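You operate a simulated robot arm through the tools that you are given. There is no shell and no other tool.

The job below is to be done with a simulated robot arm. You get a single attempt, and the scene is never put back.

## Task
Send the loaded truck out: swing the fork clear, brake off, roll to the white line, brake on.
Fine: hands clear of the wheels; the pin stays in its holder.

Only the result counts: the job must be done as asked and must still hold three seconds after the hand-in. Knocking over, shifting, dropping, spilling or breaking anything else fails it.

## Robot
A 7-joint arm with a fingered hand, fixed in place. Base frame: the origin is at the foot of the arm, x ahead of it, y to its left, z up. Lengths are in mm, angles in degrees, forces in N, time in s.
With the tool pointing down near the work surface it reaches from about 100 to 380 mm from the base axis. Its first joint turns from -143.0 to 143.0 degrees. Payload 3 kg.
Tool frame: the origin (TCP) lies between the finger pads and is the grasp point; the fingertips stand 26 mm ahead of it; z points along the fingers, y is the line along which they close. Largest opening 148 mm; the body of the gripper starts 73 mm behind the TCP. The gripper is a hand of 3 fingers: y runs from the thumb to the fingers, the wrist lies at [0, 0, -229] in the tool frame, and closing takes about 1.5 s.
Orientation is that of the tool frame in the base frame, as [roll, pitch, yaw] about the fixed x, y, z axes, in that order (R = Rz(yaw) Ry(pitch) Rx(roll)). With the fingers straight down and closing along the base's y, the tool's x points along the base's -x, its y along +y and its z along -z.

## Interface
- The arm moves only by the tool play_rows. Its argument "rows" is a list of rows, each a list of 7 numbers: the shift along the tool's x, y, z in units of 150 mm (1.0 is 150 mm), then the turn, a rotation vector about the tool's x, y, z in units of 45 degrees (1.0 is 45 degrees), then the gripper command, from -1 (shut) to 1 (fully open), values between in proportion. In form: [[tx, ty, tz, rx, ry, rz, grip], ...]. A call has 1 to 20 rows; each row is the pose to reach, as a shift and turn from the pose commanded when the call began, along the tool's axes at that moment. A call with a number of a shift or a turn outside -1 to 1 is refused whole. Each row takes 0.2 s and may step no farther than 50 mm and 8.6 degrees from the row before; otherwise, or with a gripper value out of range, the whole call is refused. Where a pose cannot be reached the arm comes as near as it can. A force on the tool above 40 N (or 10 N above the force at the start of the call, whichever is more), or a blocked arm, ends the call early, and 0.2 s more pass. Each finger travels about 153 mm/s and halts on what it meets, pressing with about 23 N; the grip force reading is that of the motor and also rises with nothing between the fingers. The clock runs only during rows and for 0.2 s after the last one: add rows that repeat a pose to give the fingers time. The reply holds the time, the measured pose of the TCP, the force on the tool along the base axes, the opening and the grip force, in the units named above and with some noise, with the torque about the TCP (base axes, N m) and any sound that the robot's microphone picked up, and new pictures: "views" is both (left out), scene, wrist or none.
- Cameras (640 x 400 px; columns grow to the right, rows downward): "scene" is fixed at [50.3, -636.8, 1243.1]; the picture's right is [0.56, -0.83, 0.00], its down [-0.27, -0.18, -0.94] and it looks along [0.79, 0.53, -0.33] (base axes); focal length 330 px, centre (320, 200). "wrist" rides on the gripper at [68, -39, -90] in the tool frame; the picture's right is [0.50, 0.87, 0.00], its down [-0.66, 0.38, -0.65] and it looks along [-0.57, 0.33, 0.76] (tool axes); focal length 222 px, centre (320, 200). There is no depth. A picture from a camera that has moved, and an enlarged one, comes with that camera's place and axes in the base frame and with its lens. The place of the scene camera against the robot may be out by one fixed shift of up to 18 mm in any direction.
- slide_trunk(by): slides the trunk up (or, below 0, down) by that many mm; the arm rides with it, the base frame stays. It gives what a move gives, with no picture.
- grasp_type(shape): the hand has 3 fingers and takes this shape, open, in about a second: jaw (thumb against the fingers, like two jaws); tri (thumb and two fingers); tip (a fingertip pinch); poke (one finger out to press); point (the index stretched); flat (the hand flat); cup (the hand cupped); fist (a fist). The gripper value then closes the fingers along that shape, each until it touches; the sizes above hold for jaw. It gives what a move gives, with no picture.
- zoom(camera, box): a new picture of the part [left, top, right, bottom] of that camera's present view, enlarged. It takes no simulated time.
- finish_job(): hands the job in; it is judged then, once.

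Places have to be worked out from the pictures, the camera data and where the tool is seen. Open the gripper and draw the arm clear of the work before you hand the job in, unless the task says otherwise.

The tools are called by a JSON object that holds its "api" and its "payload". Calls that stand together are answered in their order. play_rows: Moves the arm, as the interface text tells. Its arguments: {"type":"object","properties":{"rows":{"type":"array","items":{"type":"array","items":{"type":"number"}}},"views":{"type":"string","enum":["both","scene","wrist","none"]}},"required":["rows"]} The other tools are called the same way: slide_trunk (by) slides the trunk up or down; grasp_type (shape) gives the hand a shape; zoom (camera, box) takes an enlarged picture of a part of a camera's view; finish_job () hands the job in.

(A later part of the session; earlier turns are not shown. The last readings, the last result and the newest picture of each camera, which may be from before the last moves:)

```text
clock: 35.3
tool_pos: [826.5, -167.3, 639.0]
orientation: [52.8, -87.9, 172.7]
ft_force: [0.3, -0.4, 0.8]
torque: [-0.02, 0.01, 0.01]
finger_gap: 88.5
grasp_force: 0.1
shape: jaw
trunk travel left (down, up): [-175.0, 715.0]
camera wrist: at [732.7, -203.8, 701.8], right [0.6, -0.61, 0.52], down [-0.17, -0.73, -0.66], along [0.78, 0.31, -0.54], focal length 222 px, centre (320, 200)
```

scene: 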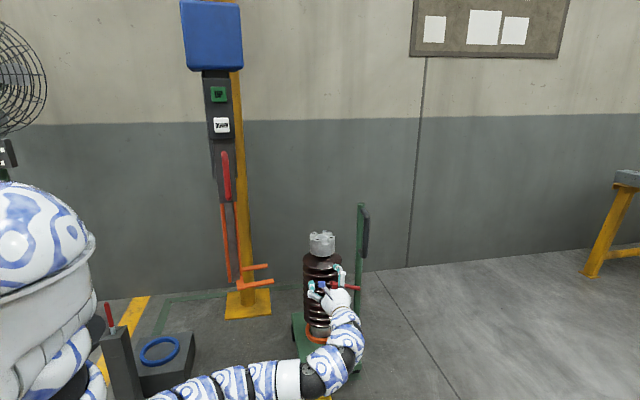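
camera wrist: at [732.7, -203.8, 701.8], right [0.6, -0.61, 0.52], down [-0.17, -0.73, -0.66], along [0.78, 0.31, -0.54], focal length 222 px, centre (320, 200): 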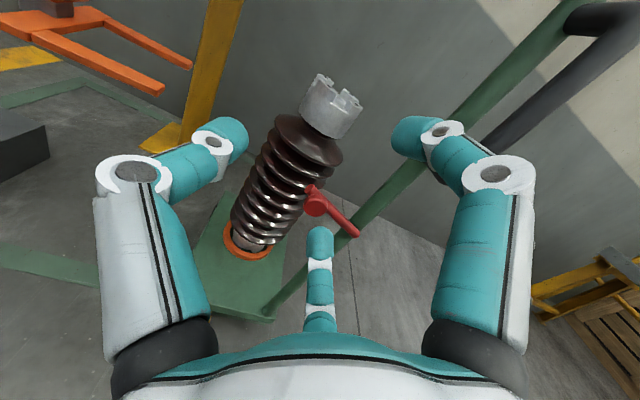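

The brake lever is now in view ahead. I'll zoom in on it.

{"api": "zoom", "payload": {"camera": "wrist", "box": [260, 150, 420, 250]}}

{"api": "zoom", "payload": {"camera": "scene", "box": [0, 280, 240, 400]}}

```text
4.00 times, centred on (340, 200) of wrist
camera zoom: at [732.7, -203.8, 701.8], right [0.6, -0.61, 0.52], down [-0.17, -0.73, -0.66], along [0.78, 0.31, -0.54], focal length 888 px, centre (240, 200)
```

zoom: 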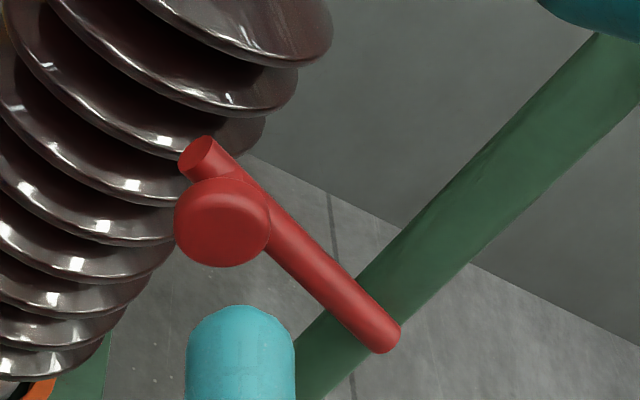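

```text
2.67 times, centred on (120, 340) of scene
camera zoom: at [50.3, -636.8, 1243.1], right [0.56, -0.83, 0.0], down [-0.27, -0.18, -0.94], along [0.79, 0.53, -0.33], focal length 881 px, centre (853, -173)
```

zoom: 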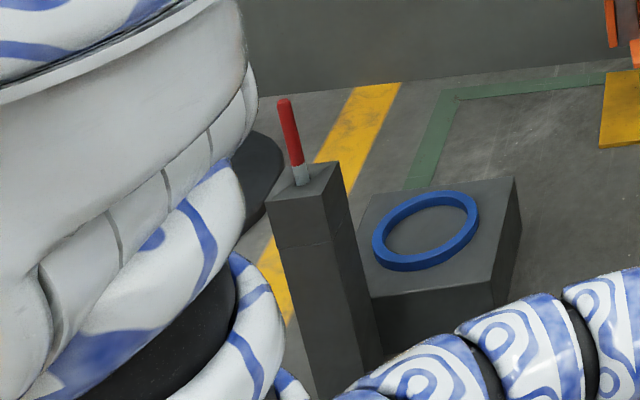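

The knob's front centre is at about (959, -113, 534) and faces the robot's side. The lever rises about 15° from its pivot on the post toward the knob. I'll line the hand up in front of the knob.

{"api": "play_rows", "payload": {"rows": [[-0.2, 0.1, 0, 0, 0, 0, 0.2], [-0.4, 0.2, 0.05, 0, 0, 0, 0.2], [-0.6, 0.3, 0.15, 0, 0, 0, 0.2], [-0.73, 0.357, 0.3, 0, 0, 0, 0.2], [-0.73, 0.357, 0.4, 0, 0, 0, 0.2]], "views": "both"}}

```text
clock: 36.5
tool_pos: [909.4, -162.8, 532.2]
orientation: [53.3, -87.9, 172.1]
ft_force: [0.5, -0.1, 0.6]
torque: [0.01, -0.02, 0.01]
finger_gap: 88.3
grasp_force: 0.1
shape: jaw
trunk travel left (down, up): [-175.0, 715.0]
camera wrist: at [816.8, -199.8, 596.0], right [0.6, -0.61, 0.53], down [-0.17, -0.73, -0.66], along [0.78, 0.31, -0.54], focal length 222 px, centre (320, 200)
```

scene: 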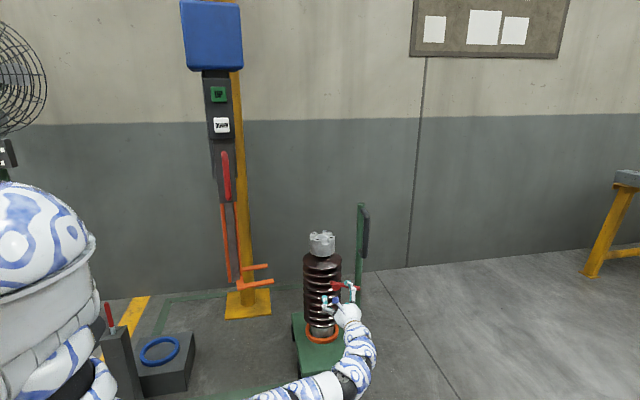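
wrist: 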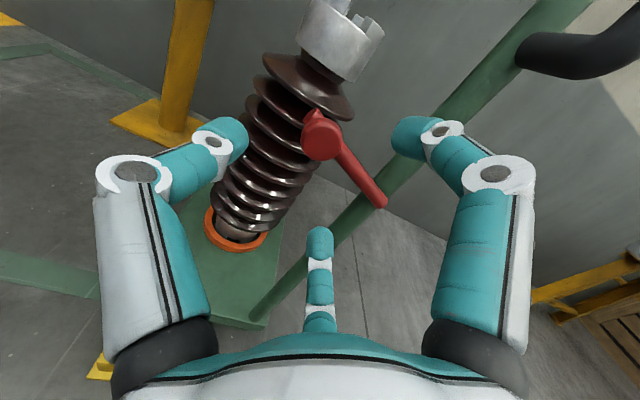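

The knob is centred straight ahead, about 70 mm away. I'll advance 62 mm with the hand open around it, then close.

{"api": "play_rows", "payload": {"rows": [[0.02, 0, 0.12, 0, 0, 0, 0.2], [0.02, 0, 0.26, 0, 0, 0, 0.2], [0.02, 0, 0.41, 0, 0, 0, 0.1]], "views": "both"}}

```text
clock: 37.3
tool_pos: [952.7, -119.5, 536.4]
orientation: [53.4, -87.8, 172.0]
ft_force: [-0.8, 0.0, -1.3]
torque: [0.0, -0.02, -0.01]
finger_gap: 82.0
grasp_force: 0.0
shape: jaw
trunk travel left (down, up): [-175.0, 715.0]
camera wrist: at [859.6, -156.7, 600.3], right [0.6, -0.61, 0.53], down [-0.17, -0.73, -0.66], along [0.78, 0.31, -0.54], focal length 222 px, centre (320, 200)
```

scene: 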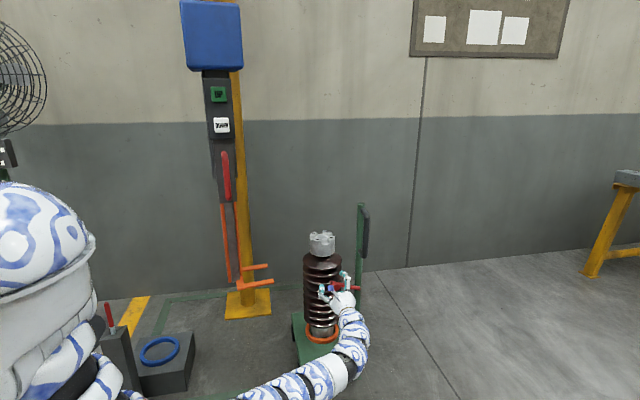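
wrist: 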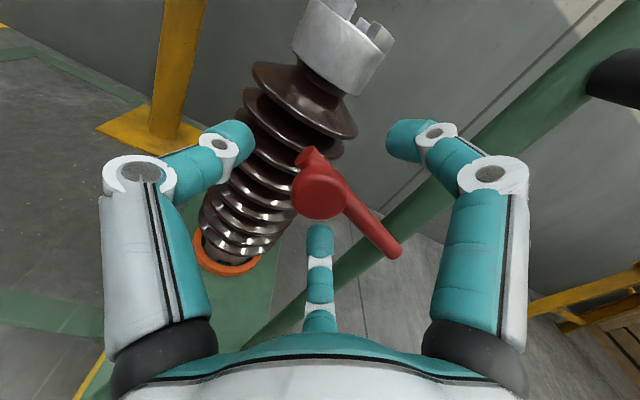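

The knob sits between the three fingers. I'll close on it.

{"api": "play_rows", "payload": {"rows": [[0, 0, 0.03, 0, 0, 0, -0.3], [0, 0, 0.05, 0, 0, 0, -0.7], [0, 0, 0.05, 0, 0, 0, -1], [0, 0, 0.05, 0, 0, 0, -1], [0, 0, 0.05, 0, 0, 0, -1]], "views": "wrist"}}

```text
clock: 38.5
tool_pos: [957.9, -112.7, 538.5]
orientation: [53.7, -87.7, 171.7]
ft_force: [-11.2, 4.2, 3.4]
torque: [-0.03, -0.09, 0.35]
finger_gap: 23.6
grasp_force: 23.0
shape: jaw
trunk travel left (down, up): [-175.0, 715.0]
camera wrist: at [863.9, -149.7, 601.2], right [0.6, -0.6, 0.53], down [-0.16, -0.74, -0.66], along [0.78, 0.31, -0.54], focal length 222 px, centre (320, 200)
```

wrist: 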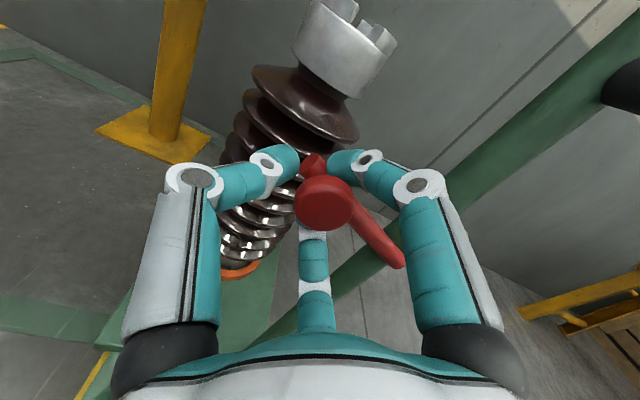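

The knob is held. I'll test the lever's direction with a small downward arc of about 10°, watching the force.

{"api": "play_rows", "payload": {"rows": [[-0.03, -0.007, 0, 0, 0, 0, -1], [-0.06, -0.014, 0, 0, 0, 0, -1], [-0.09, -0.02, 0, 0, 0, 0, -1], [-0.12, -0.027, 0, 0, 0, 0, -1]], "views": "wrist"}}

```text
clock: 39.5
tool_pos: [955.3, -113.0, 522.5]
orientation: [51.6, -87.5, 173.7]
ft_force: [1.2, -12.4, 31.0]
torque: [0.6, -0.5, -0.27]
finger_gap: 19.6
grasp_force: 22.8
shape: jaw
trunk travel left (down, up): [-175.0, 715.0]
camera wrist: at [862.1, -149.8, 586.4], right [0.59, -0.61, 0.53], down [-0.16, -0.73, -0.66], along [0.79, 0.3, -0.54], focal length 222 px, centre (320, 200)
```

wrist: 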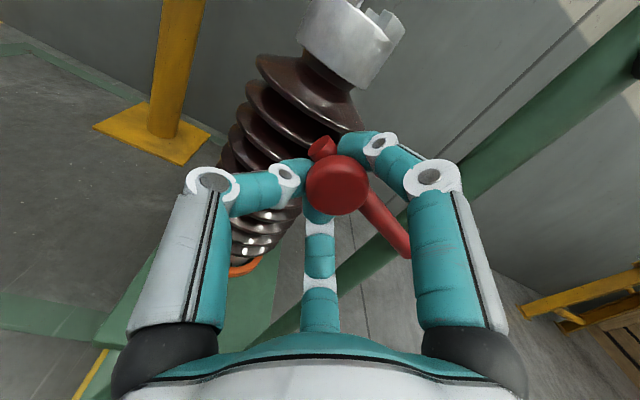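

Downward it resists with 31 N and the knob slides in the grip, so that looks like the stop. I'll relieve the force and try the upward arc.

{"api": "play_rows", "payload": {"rows": [[0.06, 0.014, 0, 0, 0, 0, -1], [0.12, 0.027, 0, 0, 0, 0, -1], [0.15, 0.035, 0, 0, 0, 0, -1], [0.18, 0.05, 0, 0, 0, 0, -1], [0.21, 0.06, 0, 0, 0, 0, -1], [0.24, 0.075, 0, 0, 0, 0, -1]], "views": "wrist"}}

```text
clock: 40.9
tool_pos: [962.7, -118.8, 553.7]
orientation: [53.9, -87.9, 171.5]
ft_force: [1.3, -12.4, -5.3]
torque: [-0.1, -0.1, -0.21]
finger_gap: 20.0
grasp_force: 23.4
shape: jaw
trunk travel left (down, up): [-175.0, 715.0]
camera wrist: at [869.2, -155.8, 617.9], right [0.6, -0.61, 0.52], down [-0.17, -0.73, -0.66], along [0.78, 0.31, -0.54], focal length 222 px, centre (320, 200)
```

wrist: 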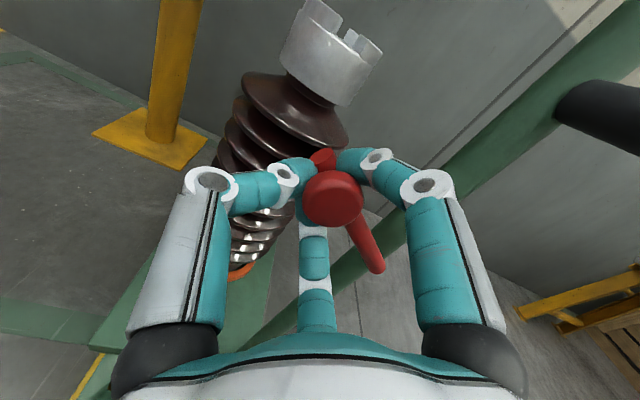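

Upward works: the lever swings up with little force. I'll continue the arc to about 60° and roll the hand along with it so no finger meets the bar.

{"api": "play_rows", "payload": {"rows": [[0.05, 0.035, 0, 0, 0, 0.11, -1], [0.1, 0.071, 0, 0, 0, 0.22, -1], [0.145, 0.112, 0, 0, 0, 0.33, -1], [0.188, 0.158, 0, 0, 0, 0.44, -1], [0.225, 0.207, 0, 0, 0, 0.55, -1], [0.259, 0.259, 0, 0, 0, 0.66, -1]], "views": "both"}}

```text
clock: 42.3
tool_pos: [988.4, -145.4, 593.9]
orientation: [-87.3, -61.9, -46.8]
ft_force: [1.2, -8.8, -9.7]
torque: [-0.19, -0.04, -0.22]
finger_gap: 19.9
grasp_force: 23.2
shape: jaw
trunk travel left (down, up): [-175.0, 715.0]
camera wrist: at [923.0, -209.9, 669.3], right [0.71, -0.7, 0.03], down [-0.43, -0.47, -0.77], along [0.56, 0.53, -0.64], focal length 222 px, centre (320, 200)
```

scene: 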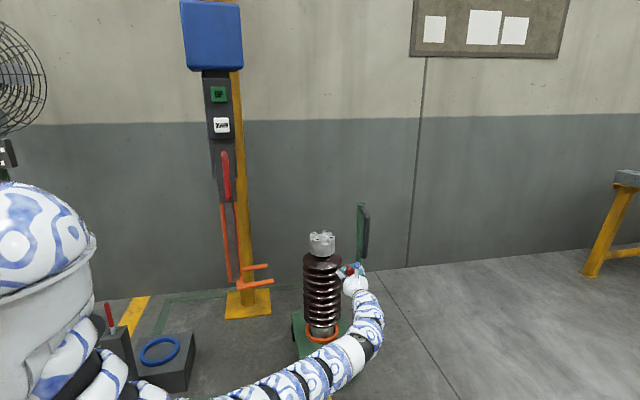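
wrist: 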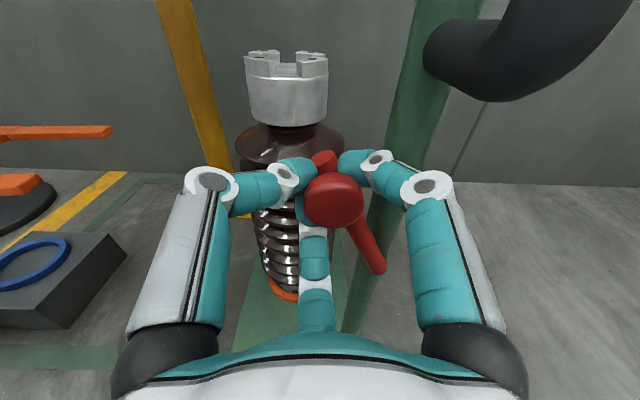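

The lever follows the hand and is now at about 60°. I'll continue toward vertical and watch for an end stop.

{"api": "play_rows", "payload": {"rows": [[0.05, 0.033, 0, 0, 0, 0.11, -1], [0.101, 0.071, 0, 0, 0, 0.22, -1], [0.147, 0.113, 0, 0, 0, 0.33, -1], [0.189, 0.159, 0, 0, 0, 0.44, -1]], "views": "both"}}

```text
clock: 43.3
tool_pos: [1013.0, -170.1, 606.5]
orientation: [-88.4, -42.1, -45.7]
ft_force: [-0.8, -6.5, -11.0]
torque: [-0.26, 0.02, -0.17]
finger_gap: 19.9
grasp_force: 23.0
shape: jaw
trunk travel left (down, up): [-175.0, 715.0]
camera wrist: at [966.2, -252.6, 678.6], right [0.68, -0.66, -0.31], down [-0.61, -0.29, -0.73], along [0.4, 0.69, -0.61], focal length 222 px, centre (320, 200)
```

scene: 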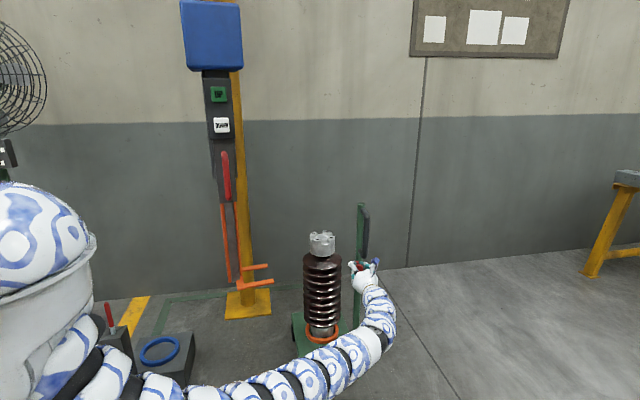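
wrist: 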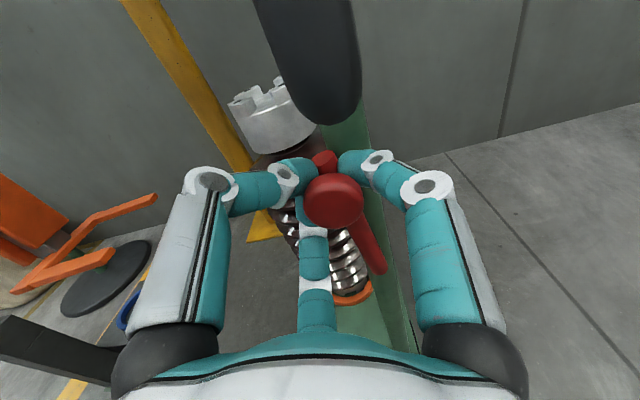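

The lever is at about 80° and still moving. The grey push handle's lower end hangs close above the hand, so I'll look closely before going further.

{"api": "zoom", "payload": {"camera": "wrist", "box": [220, 40, 440, 240]}}

{"api": "zoom", "payload": {"camera": "scene", "box": [320, 200, 400, 320]}}

```text
2.00 times, centred on (330, 140) of wrist
camera zoom: at [966.2, -252.6, 678.6], right [0.68, -0.66, -0.31], down [-0.61, -0.29, -0.73], along [0.4, 0.69, -0.61], focal length 444 px, centre (300, 320)
```

zoom: 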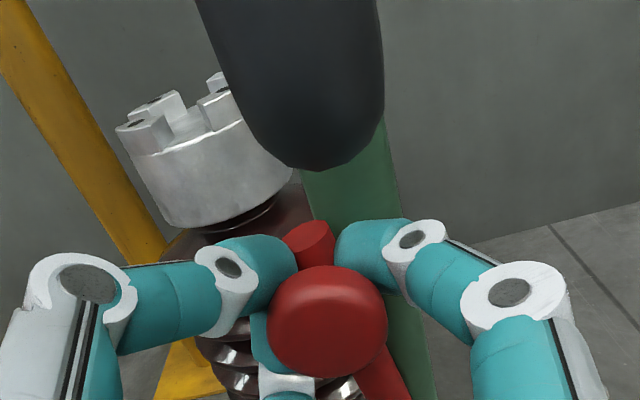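

```text
3.33 times, centred on (360, 260) of scene
camera zoom: at [50.3, -636.8, 1243.1], right [0.56, -0.83, 0.0], down [-0.27, -0.18, -0.94], along [0.79, 0.53, -0.33], focal length 1102 px, centre (187, 0)
```

zoom: 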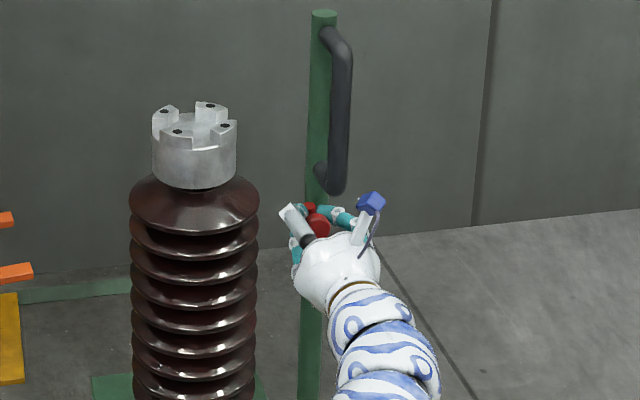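

There is about 35 mm of clearance under the grey handle. I'll take the lever the last 10° to vertical without further roll.

{"api": "play_rows", "payload": {"rows": [[0.034, 0.022, 0, 0, 0, 0, -1], [0.068, 0.046, 0, 0, 0, 0, -1], [0.101, 0.071, 0, 0, 0, 0, -1]], "views": "both"}}

```text
clock: 44.1
tool_pos: [1025.4, -181.6, 610.5]
orientation: [-88.5, -42.2, -45.4]
ft_force: [-14.7, -2.0, -10.9]
torque: [-0.25, -0.11, 0.09]
finger_gap: 20.2
grasp_force: 22.6
shape: jaw
trunk travel left (down, up): [-175.0, 715.0]
camera wrist: at [978.5, -264.0, 681.1], right [0.68, -0.66, -0.31], down [-0.61, -0.29, -0.73], along [0.4, 0.69, -0.61], focal length 222 px, centre (320, 200)
```

scene: 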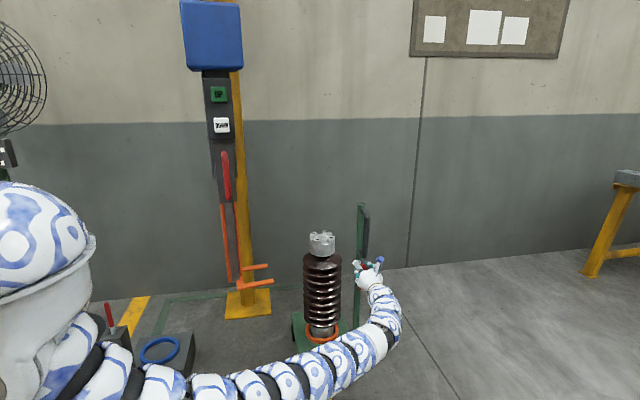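
wrist: 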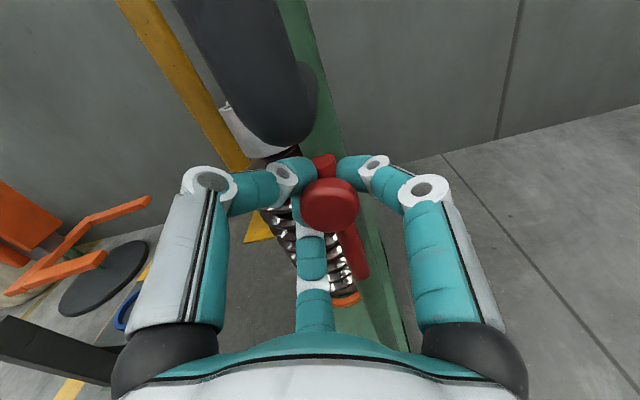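

Resistance along the travel is rising to about 9 N, so this may be the end stop. I'll nudge a few mm further to confirm.

{"api": "play_rows", "payload": {"rows": [[0.02, 0.017, 0, 0, 0, 0, -1], [0.038, 0.035, 0, 0, 0, 0, -1], [0.038, 0.035, 0, 0, 0, 0, -1]], "views": "wrist"}}

{"api": "zoom", "payload": {"camera": "wrist", "box": [220, 90, 440, 290]}}

```text
clock: 44.6
tool_pos: [1028.3, -181.7, 608.8]
orientation: [-88.4, -42.2, -45.1]
ft_force: [-19.6, -2.1, -6.2]
torque: [-0.2, -0.35, 0.15]
finger_gap: 21.8
grasp_force: 22.8
shape: jaw
trunk travel left (down, up): [-175.0, 715.0]
stopped in row 2: the force on the tool passed its limit at 42 N (the readings are from after the stop); the commanded pose is now the measured one
camera wrist: at [981.4, -265.0, 681.2], right [0.69, -0.66, -0.31], down [-0.61, -0.3, -0.73], along [0.39, 0.69, -0.61], focal length 222 px, centre (320, 200)
```

wrist: 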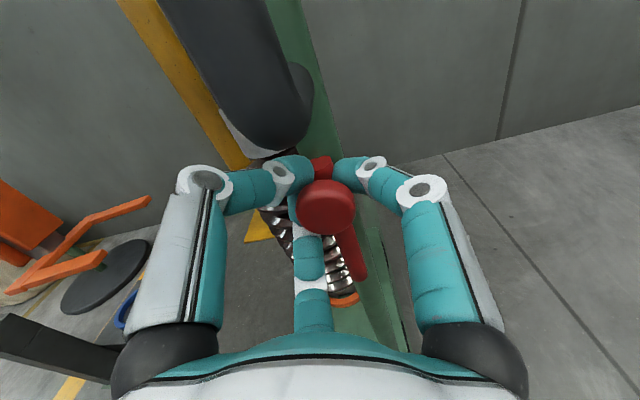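

```text
2.00 times, centred on (330, 190) of wrist
camera zoom: at [981.4, -265.0, 681.2], right [0.69, -0.66, -0.31], down [-0.61, -0.3, -0.73], along [0.39, 0.69, -0.61], focal length 444 px, centre (300, 220)
```

zoom: 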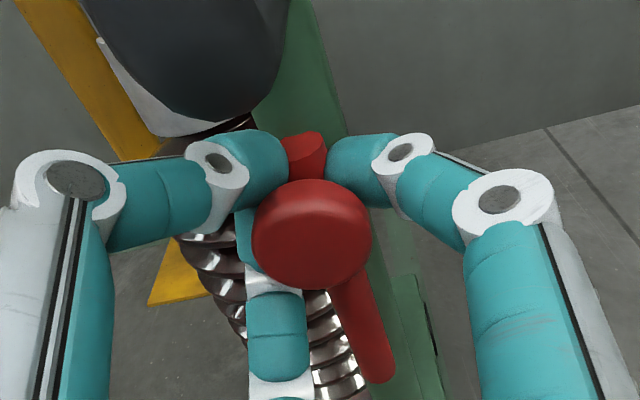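

A firm stop at vertical, so I take the lever to be at the brake-off end. I'll relieve the push, open just enough, and back away from the knob.

{"api": "play_rows", "payload": {"rows": [[-0.015, -0.012, 0, 0, 0, 0, -1], [-0.015, -0.012, 0, 0, 0, 0, -0.6], [-0.015, -0.012, 0, 0, 0, 0, -0.2], [-0.015, -0.012, 0, 0, 0, 0, -0.2], [-0.015, -0.012, -0.1, 0, 0, 0, -0.2], [-0.015, -0.012, -0.25, 0, 0, 0, -0.2], [-0.015, -0.012, -0.4, 0, 0, 0, 0], [-0.015, -0.012, -0.6, 0, 0, 0, 0.2]], "views": "both"}}

```text
clock: 46.4
tool_pos: [963.5, -244.3, 607.6]
orientation: [-88.4, -42.1, -45.3]
ft_force: [1.1, -0.2, 0.1]
torque: [0.0, 0.05, -0.01]
finger_gap: 88.3
grasp_force: 0.0
shape: jaw
trunk travel left (down, up): [-175.0, 715.0]
camera wrist: at [916.7, -327.7, 679.6], right [0.69, -0.66, -0.31], down [-0.61, -0.3, -0.73], along [0.39, 0.69, -0.61], focal length 222 px, centre (320, 200)
```

scene: 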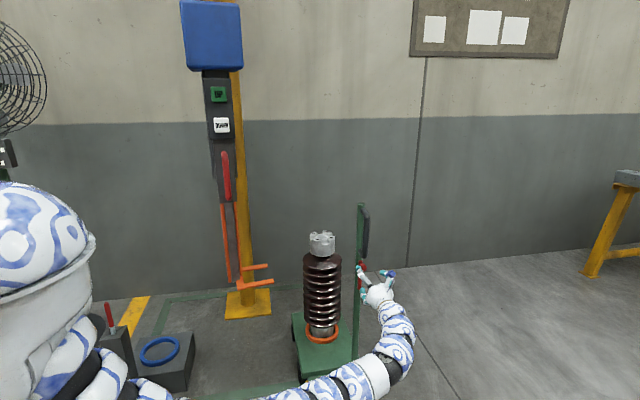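
wrist: 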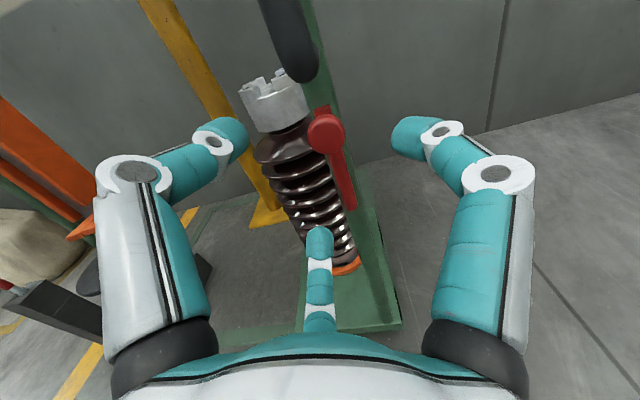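

The lever stays upright against the post and the hand is clear of it. I'll unroll the hand and raise it level with the middle of the grey push handle, staying in front of it.

{"api": "play_rows", "payload": {"rows": [[0.1, -0.11, -0.1, 0, 0, -0.18, 0.2], [0.2, -0.22, -0.1, 0, 0, -0.36, 0.2], [0.3, -0.33, -0.1, 0, 0, -0.54, 0.2], [0.4, -0.44, -0.1, 0, 0, -0.72, 0.2], [0.5, -0.56, -0.1, 0, 0, -0.9, 0.2], [0.61, -0.676, -0.1, 0, 0, -1.0, 0.2]], "views": "both"}}

```text
clock: 47.8
tool_pos: [951.1, -256.7, 743.0]
orientation: [-67.1, -87.0, -67.0]
ft_force: [0.7, 1.0, -0.2]
torque: [-0.01, 0.02, -0.03]
finger_gap: 88.6
grasp_force: 0.0
shape: jaw
trunk travel left (down, up): [-175.0, 715.0]
camera wrist: at [861.9, -299.1, 810.3], right [0.63, -0.63, 0.46], down [-0.2, -0.7, -0.69], along [0.75, 0.34, -0.57], focal length 222 px, centre (320, 200)
```

scene: 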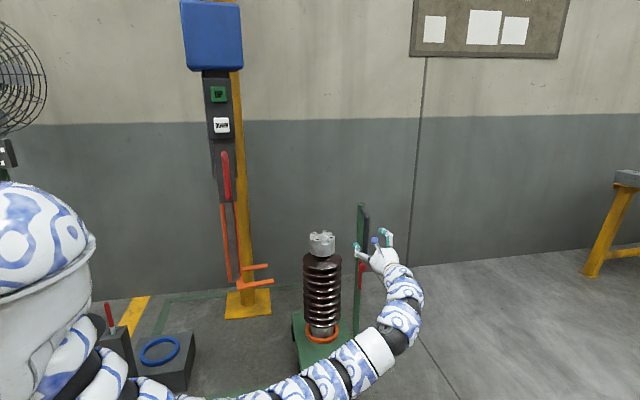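
wrist: 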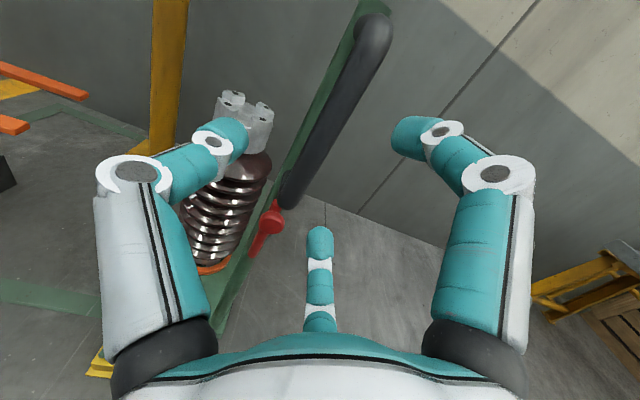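

The handle bar is straight ahead, about 70 mm off at (1000, -207). I'll advance 63 mm around it and close.

{"api": "play_rows", "payload": {"rows": [[0, 0, 0.15, 0, 0, 0, 0.2], [0, 0, 0.3, 0, 0, 0, 0.2], [0, 0, 0.42, 0, 0, 0, 0.2]], "views": "wrist"}}

```text
clock: 48.6
tool_pos: [994.9, -213.5, 745.9]
orientation: [-66.6, -86.9, -67.8]
ft_force: [-0.2, -0.4, 0.1]
torque: [0.01, 0.0, 0.04]
finger_gap: 88.5
grasp_force: 0.0
shape: jaw
trunk travel left (down, up): [-175.0, 715.0]
camera wrist: at [905.8, -254.4, 812.8], right [0.63, -0.63, 0.46], down [-0.2, -0.7, -0.69], along [0.75, 0.34, -0.57], focal length 222 px, centre (320, 200)
```

wrist: 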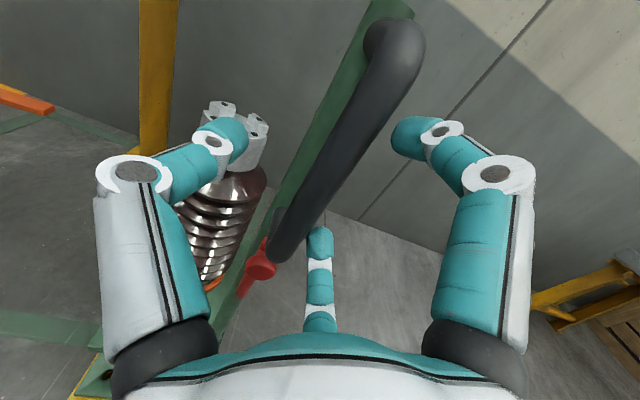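

The bar is now about 10 mm ahead of the TCP and centred. I'll move in slightly and close on it.

{"api": "play_rows", "payload": {"rows": [[0, 0, 0.03, 0, 0, 0, -0.2], [0, 0, 0.03, 0, 0, 0, -0.7], [0, 0, 0.03, 0, 0, 0, -1], [0, 0, 0.03, 0, 0, 0, -1], [0, 0, 0.03, 0, 0, 0, -1], [0, 0, 0.03, 0, 0, 0, -1]], "views": "both"}}

```text
clock: 50.0
tool_pos: [997.7, -210.7, 745.1]
orientation: [-67.3, -86.8, -66.9]
ft_force: [11.8, -5.4, 0.2]
torque: [0.05, -0.01, -0.13]
finger_gap: 19.8
grasp_force: 22.8
shape: jaw
trunk travel left (down, up): [-175.0, 715.0]
camera wrist: at [909.4, -251.1, 812.4], right [0.63, -0.63, 0.46], down [-0.2, -0.7, -0.69], along [0.75, 0.34, -0.57], focal length 222 px, centre (320, 200)
```

scene: 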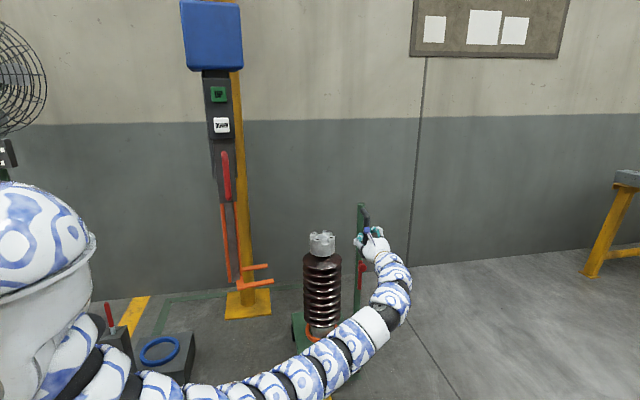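
wrist: 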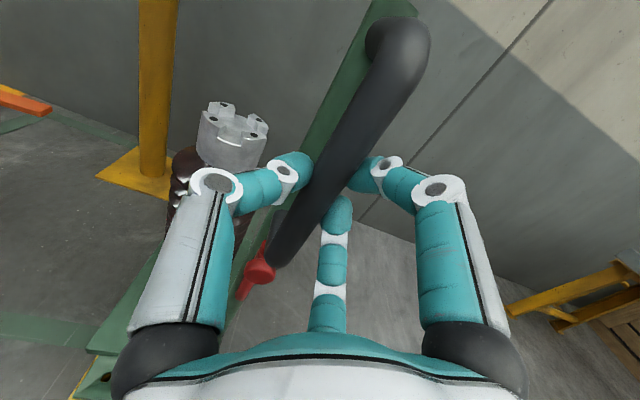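

The handle is gripped. I'll begin a slow straight pull toward the line, 45 mm first, to see whether the truck rolls.

{"api": "play_rows", "payload": {"rows": [[0.002, 0.01, -0.03, 0, 0, 0, -1], [0.004, 0.015, -0.08, 0, 0, 0, -1], [0.008, 0.015, -0.14, 0, 0, 0, -1], [0.011, 0.015, -0.2, 0, 0, 0, -1], [0.014, 0.015, -0.26, 0, 0, 0, -1], [0.016, 0.015, -0.3, 0, 0, 0, -1]], "views": "both"}}

```text
clock: 51.4
tool_pos: [969.5, -243.4, 745.5]
orientation: [-67.5, -86.9, -66.6]
ft_force: [-1.3, 0.9, -6.7]
torque: [-0.18, 0.01, 0.16]
finger_gap: 17.6
grasp_force: 22.9
shape: jaw
trunk travel left (down, up): [-175.0, 715.0]
camera wrist: at [879.6, -285.3, 813.1], right [0.63, -0.63, 0.46], down [-0.2, -0.7, -0.69], along [0.75, 0.34, -0.57], focal length 222 px, centre (320, 200)
```

scene: 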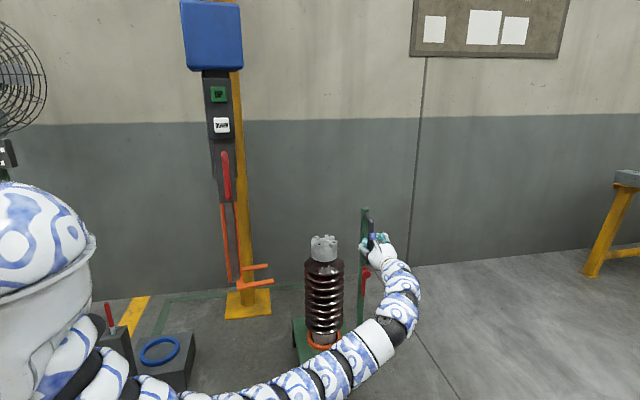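
wrist: 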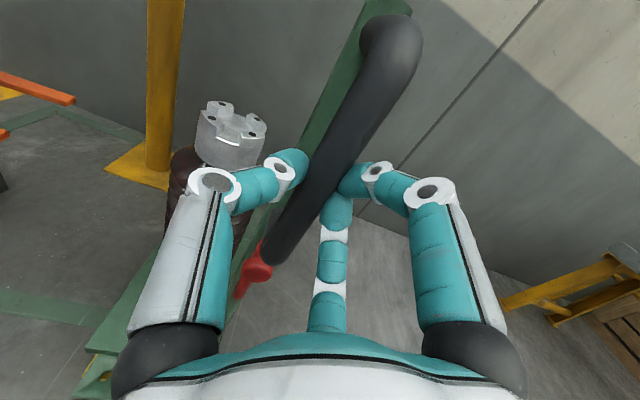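

The brake is off and the truck rolls with light force. I'll continue pulling slowly and check the load at each stage.

{"api": "play_rows", "payload": {"rows": [[0.002, 0, -0.03, 0, 0, 0, -1], [0.005, 0, -0.09, 0, 0, 0, -1], [0.009, 0, -0.17, 0, 0, 0, -1], [0.013, 0, -0.25, 0, 0, 0, -1], [0.017, 0, -0.33, 0, 0, 0, -1], [0.021, 0, -0.41, 0, 0, 0, -1], [0.025, 0, -0.49, 0, 0, 0, -1], [0.029, 0, -0.57, 0, 0, 0, -1], [0.033, 0, -0.65, 0, 0, 0, -1], [0.037, 0, -0.73, 0, 0, 0, -1], [0.041, 0, -0.81, 0, 0, 0, -1], [0.044, 0, -0.88, 0, 0, 0, -1], [0.047, 0, -0.94, 0, 0, 0, -1], [0.05, 0, -0.98, 0, 0, 0, -1], [0.05, 0, -1.0, 0, 0, 0, -1]], "views": "both"}}

```text
clock: 54.6
tool_pos: [864.7, -351.5, 748.3]
orientation: [-69.1, -86.9, -64.9]
ft_force: [-3.6, 6.6, -24.3]
torque: [-0.52, 0.17, 0.2]
finger_gap: 16.7
grasp_force: 23.2
shape: jaw
trunk travel left (down, up): [-175.0, 715.0]
camera wrist: at [775.6, -392.9, 815.9], right [0.63, -0.63, 0.46], down [-0.2, -0.7, -0.69], along [0.75, 0.34, -0.57], focal length 222 px, centre (320, 200)
```

scene: 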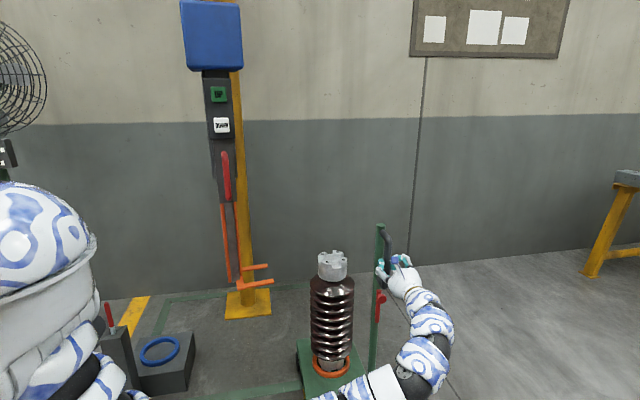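
wrist: 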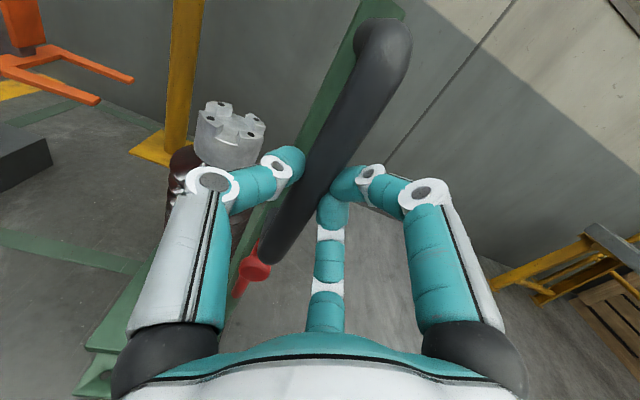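

The truck and load follow well, and 24 N of vertical force has built up because I've drifted about 3 mm high. I'll correct the height and continue.

{"api": "play_rows", "payload": {"rows": [[-0.02, 0, -0.03, 0, 0, 0, -1], [-0.025, 0, -0.09, 0, 0, 0, -1], [-0.022, 0, -0.17, 0, 0, 0, -1], [-0.02, 0, -0.25, 0, 0, 0, -1], [-0.018, 0, -0.33, 0, 0, 0, -1], [-0.016, 0, -0.41, 0, 0, 0, -1], [-0.013, 0, -0.49, 0, 0, 0, -1], [-0.011, 0, -0.57, 0, 0, 0, -1], [-0.008, 0, -0.65, 0, 0, 0, -1], [-0.006, 0, -0.73, 0, 0, 0, -1], [-0.004, 0, -0.81, 0, 0, 0, -1], [-0.002, 0, -0.88, 0, 0, 0, -1], [0, 0, -0.94, 0, 0, 0, -1], [0.001, 0, -0.98, 0, 0, 0, -1], [0.002, 0, -1.0, 0, 0, 0, -1]], "views": "both"}}

```text
clock: 57.8
tool_pos: [759.3, -458.5, 748.4]
orientation: [-67.5, -86.9, -66.6]
ft_force: [-3.3, 9.5, -8.0]
torque: [-0.15, 0.03, 0.24]
finger_gap: 16.5
grasp_force: 23.2
shape: jaw
trunk travel left (down, up): [-175.0, 715.0]
camera wrist: at [670.9, -499.8, 815.0], right [0.63, -0.63, 0.46], down [-0.2, -0.7, -0.69], along [0.75, 0.34, -0.57], focal length 222 px, centre (320, 200)
```

scene: 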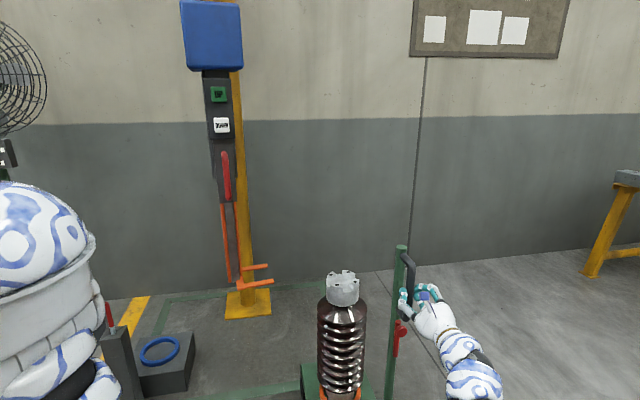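
wrist: 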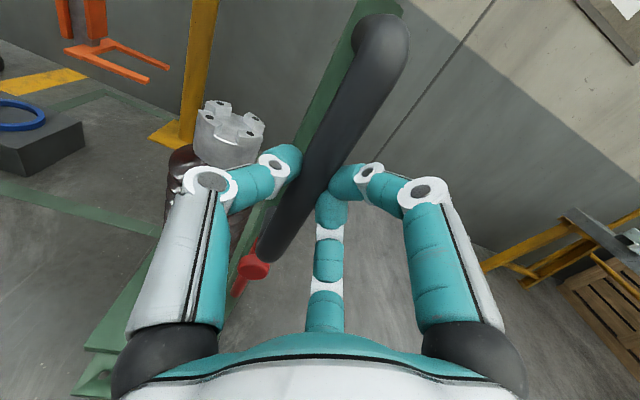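

The truck has moved about 344 mm and the load is steady. I'll pull another 140 mm with a slight sideways correction, then release and measure against the line.

{"api": "play_rows", "payload": {"rows": [[-0.008, -0.01, -0.03, 0, 0, 0, -1], [-0.01, -0.02, -0.09, 0, 0, 0, -1], [-0.008, -0.025, -0.17, 0, 0, 0, -1], [-0.006, -0.03, -0.25, 0, 0, 0, -1], [-0.003, -0.033, -0.33, 0, 0, 0, -1], [-0.001, -0.036, -0.41, 0, 0, 0, -1], [0.002, -0.04, -0.49, 0, 0, 0, -1], [0.004, -0.043, -0.57, 0, 0, 0, -1], [0.007, -0.046, -0.65, 0, 0, 0, -1], [0.01, -0.05, -0.73, 0, 0, 0, -1], [0.012, -0.053, -0.81, 0, 0, 0, -1], [0.014, -0.055, -0.87, 0, 0, 0, -1], [0.015, -0.057, -0.91, 0, 0, 0, -1], [0.016, -0.058, -0.93, 0, 0, 0, -1], [0.016, -0.058, -0.93, 0, 0, 0, -1]], "views": "both"}}

```text
clock: 61.0
tool_pos: [657.2, -553.6, 746.9]
orientation: [-67.5, -86.8, -66.7]
ft_force: [13.3, -9.4, 0.3]
torque: [-0.01, 0.01, -0.48]
finger_gap: 15.8
grasp_force: 23.1
shape: jaw
trunk travel left (down, up): [-175.0, 715.0]
camera wrist: at [567.6, -594.7, 814.3], right [0.63, -0.63, 0.46], down [-0.2, -0.7, -0.69], along [0.75, 0.34, -0.57], focal length 222 px, centre (320, 200)
```

scene: 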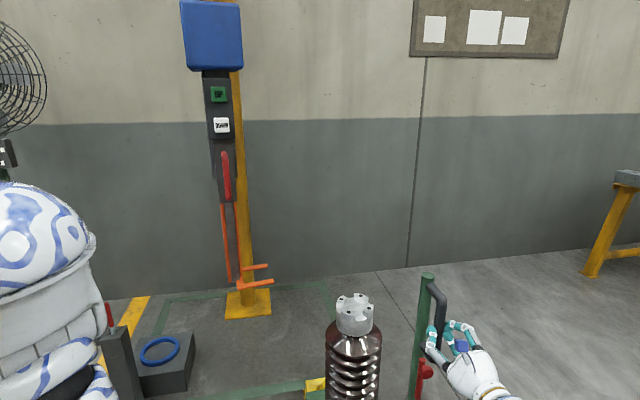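
wrist: 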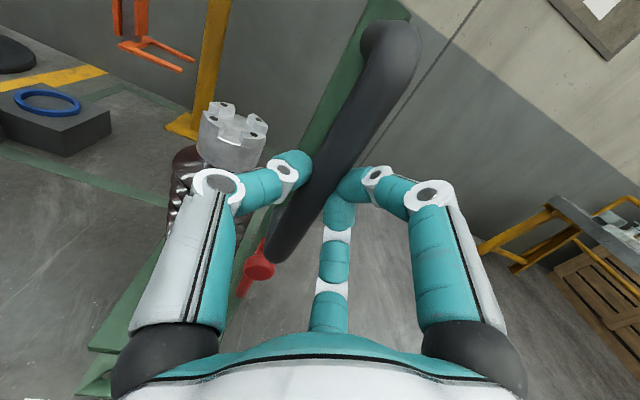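

The white line is just coming into view at the lower left of the wrist picture, beside the truck's tongue. I'll zoom there.

{"api": "zoom", "payload": {"camera": "wrist", "box": [0, 300, 160, 400]}}

```text
4.00 times, centred on (80, 350) of wrist
camera zoom: at [567.6, -594.7, 814.3], right [0.63, -0.63, 0.46], down [-0.2, -0.7, -0.69], along [0.75, 0.34, -0.57], focal length 888 px, centre (1280, -400)
```

zoom: 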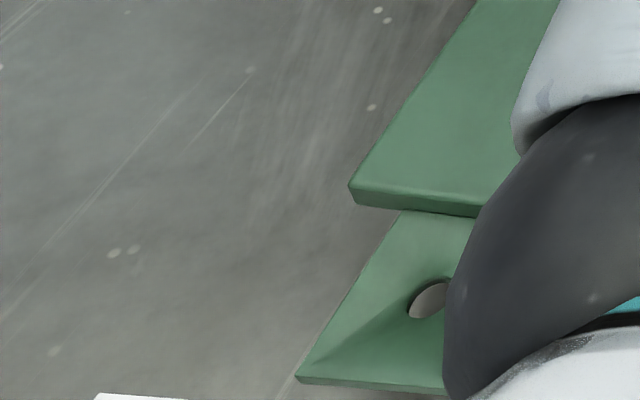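

At about 483 mm of travel the tongue tip is right at the line's near edge (A≈73) and the deck's front edge is still about 75 mm short. I'll pull gently on toward the line, watching for any end stop.

{"api": "play_rows", "payload": {"rows": [[0, 0.01, -0.02, 0, 0, 0, -1], [0.001, 0.02, -0.06, 0, 0, 0, -1], [0.003, 0.02, -0.11, 0, 0, 0, -1], [0.004, 0.02, -0.16, 0, 0, 0, -1], [0.006, 0.02, -0.21, 0, 0, 0, -1], [0.007, 0.02, -0.26, 0, 0, 0, -1], [0.009, 0.02, -0.31, 0, 0, 0, -1], [0.01, 0.02, -0.35, 0, 0, 0, -1], [0.01, 0.02, -0.37, 0, 0, 0, -1], [0.01, 0.02, -0.37, 0, 0, 0, -1]], "views": "wrist"}}

{"api": "zoom", "payload": {"camera": "wrist", "box": [0, 300, 160, 400]}}

```text
clock: 63.2
tool_pos: [618.9, -595.3, 748.4]
orientation: [-67.1, -86.8, -67.1]
ft_force: [-3.7, 1.3, -5.4]
torque: [-0.15, 0.03, 0.05]
finger_gap: 16.2
grasp_force: 23.1
shape: jaw
trunk travel left (down, up): [-175.0, 715.0]
camera wrist: at [529.8, -637.1, 814.9], right [0.63, -0.63, 0.46], down [-0.2, -0.7, -0.69], along [0.75, 0.34, -0.57], focal length 222 px, centre (320, 200)
```

wrist: 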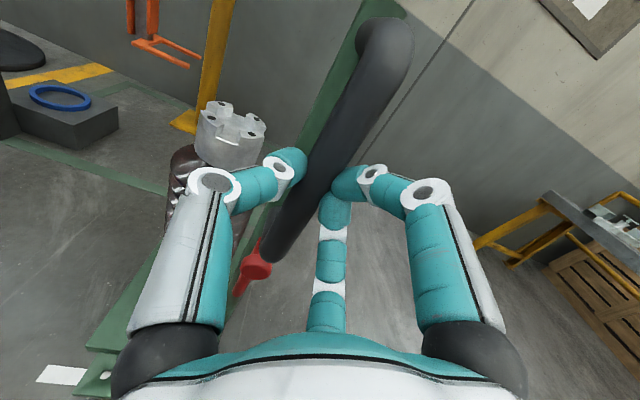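

```text
4.00 times, centred on (80, 350) of wrist
camera zoom: at [529.8, -637.1, 814.9], right [0.63, -0.63, 0.46], down [-0.2, -0.7, -0.69], along [0.75, 0.34, -0.57], focal length 888 px, centre (1280, -400)
```

zoom: 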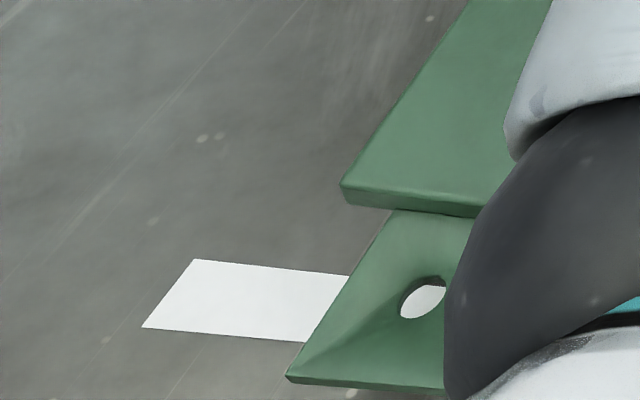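

The line spans A≈43–73 and the tongue's hole is now right over it, with the deck front edge about 16 mm short. I'll pull slowly a bit further to see whether the track has an end stop, which I can push back from if needed.

{"api": "play_rows", "payload": {"rows": [[-0.008, 0, -0.02, 0, 0, 0, -1], [-0.008, 0, -0.06, 0, 0, 0, -1], [-0.007, 0, -0.1, 0, 0, 0, -1], [-0.006, 0, -0.15, 0, 0, 0, -1], [-0.005, 0, -0.2, 0, 0, 0, -1], [-0.003, 0, -0.25, 0, 0, 0, -1], [-0.002, 0, -0.3, 0, 0, 0, -1], [0, 0, -0.35, 0, 0, 0, -1], [0.002, 0, -0.38, 0, 0, 0, -1], [0.002, 0, -0.4, 0, 0, 0, -1], [0.002, 0, -0.4, 0, 0, 0, -1]], "views": "wrist"}}

{"api": "zoom", "payload": {"camera": "wrist", "box": [0, 300, 160, 400]}}

```text
clock: 65.6
tool_pos: [577.4, -638.1, 747.7]
orientation: [-67.0, -86.8, -67.3]
ft_force: [-1.9, 5.0, -4.4]
torque: [-0.07, 0.06, 0.06]
finger_gap: 16.2
grasp_force: 23.0
shape: jaw
trunk travel left (down, up): [-175.0, 715.0]
camera wrist: at [488.7, -679.7, 814.4], right [0.63, -0.63, 0.46], down [-0.2, -0.7, -0.69], along [0.75, 0.34, -0.57], focal length 222 px, centre (320, 200)
```

wrist: 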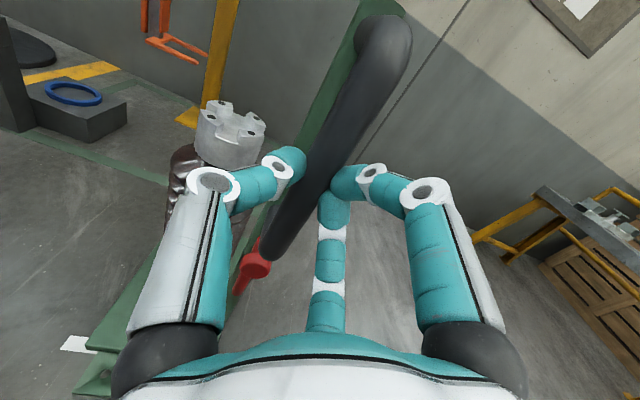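

```text
4.00 times, centred on (80, 350) of wrist
camera zoom: at [488.7, -679.7, 814.4], right [0.63, -0.63, 0.46], down [-0.2, -0.7, -0.69], along [0.75, 0.34, -0.57], focal length 888 px, centre (1280, -400)
```

zoom: 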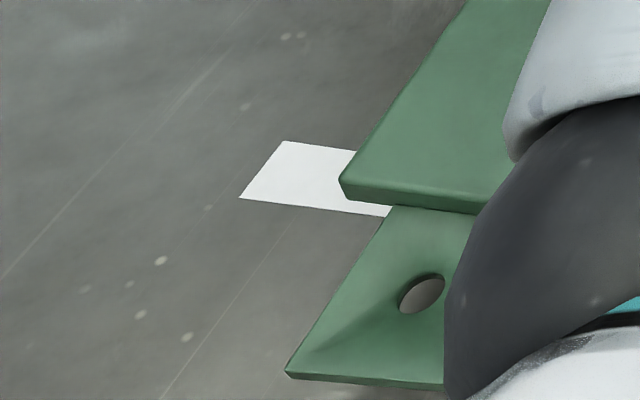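

No stop yet at about 600 mm; the deck edge is now past the line. I'll probe one more short stretch for a stop.

{"api": "play_rows", "payload": {"rows": [[-0.006, 0, -0.02, 0, 0, 0, -1], [-0.006, 0, -0.06, 0, 0, 0, -1], [-0.005, 0, -0.1, 0, 0, 0, -1], [-0.004, 0, -0.15, 0, 0, 0, -1], [-0.003, 0, -0.2, 0, 0, 0, -1], [-0.001, 0, -0.25, 0, 0, 0, -1], [0, 0, -0.3, 0, 0, 0, -1], [0.002, 0, -0.35, 0, 0, 0, -1], [0.003, 0, -0.38, 0, 0, 0, -1], [0.003, 0, -0.4, 0, 0, 0, -1], [0.003, 0, -0.4, 0, 0, 0, -1]], "views": "wrist"}}

{"api": "zoom", "payload": {"camera": "wrist", "box": [0, 260, 160, 400]}}

```text
clock: 68.0
tool_pos: [558.0, -656.8, 752.9]
orientation: [-69.6, -87.1, -64.5]
ft_force: [-0.5, -0.1, -0.6]
torque: [0.02, 0.0, 0.0]
finger_gap: 16.0
grasp_force: 23.0
shape: jaw
out of reach, approached as far as the arm can: row 5, 6, 7, 8, 9, 10, 11
trunk travel left (down, up): [-175.0, 715.0]
camera wrist: at [469.1, -697.0, 820.6], right [0.63, -0.63, 0.46], down [-0.2, -0.7, -0.68], along [0.75, 0.34, -0.57], focal length 222 px, centre (320, 200)
```

wrist: 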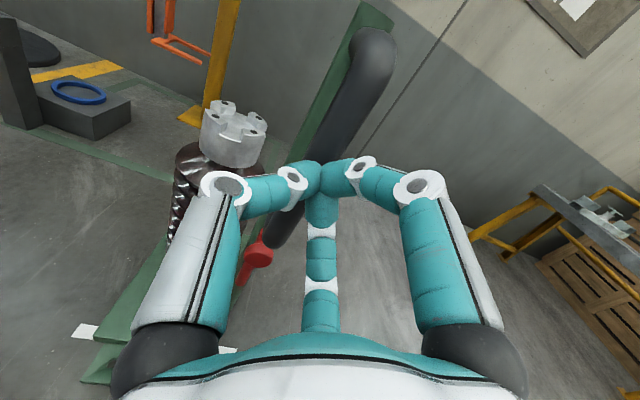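

```text
2.86 times, centred on (80, 330) of wrist
camera zoom: at [469.1, -697.0, 820.6], right [0.63, -0.63, 0.46], down [-0.2, -0.7, -0.68], along [0.75, 0.34, -0.57], focal length 635 px, centre (1006, -171)
```

zoom: 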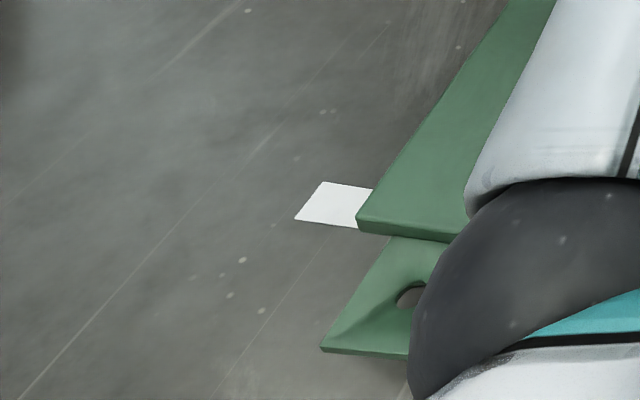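

The truck came to rest against an end of travel near 600 mm and the handle slipped out of the closed fingers; the load is still upright. I need to push it back about 50 mm, so I'll open the hand in place and re-check the bar.

{"api": "play_rows", "payload": {"rows": [[0, 0, 0, 0, 0, 0, -0.5], [0, 0, 0, 0, 0, 0, 0], [0, 0, 0, 0, 0, 0, 0.2], [0, 0, 0, 0, 0, 0, 0.2]], "views": "both"}}

```text
clock: 69.0
tool_pos: [557.7, -656.4, 753.4]
orientation: [-69.3, -87.1, -64.7]
ft_force: [0.3, 0.3, -0.2]
torque: [0.01, -0.01, 0.0]
finger_gap: 88.2
grasp_force: 0.1
shape: jaw
trunk travel left (down, up): [-175.0, 715.0]
camera wrist: at [469.0, -697.2, 820.2], right [0.63, -0.63, 0.46], down [-0.2, -0.7, -0.68], along [0.75, 0.34, -0.57], focal length 222 px, centre (320, 200)
```

scene: 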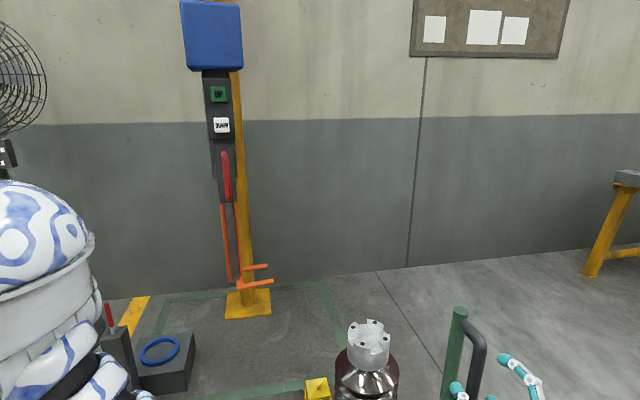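
wrist: 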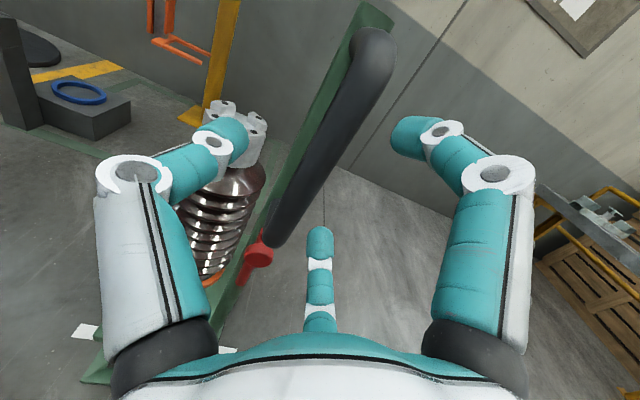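

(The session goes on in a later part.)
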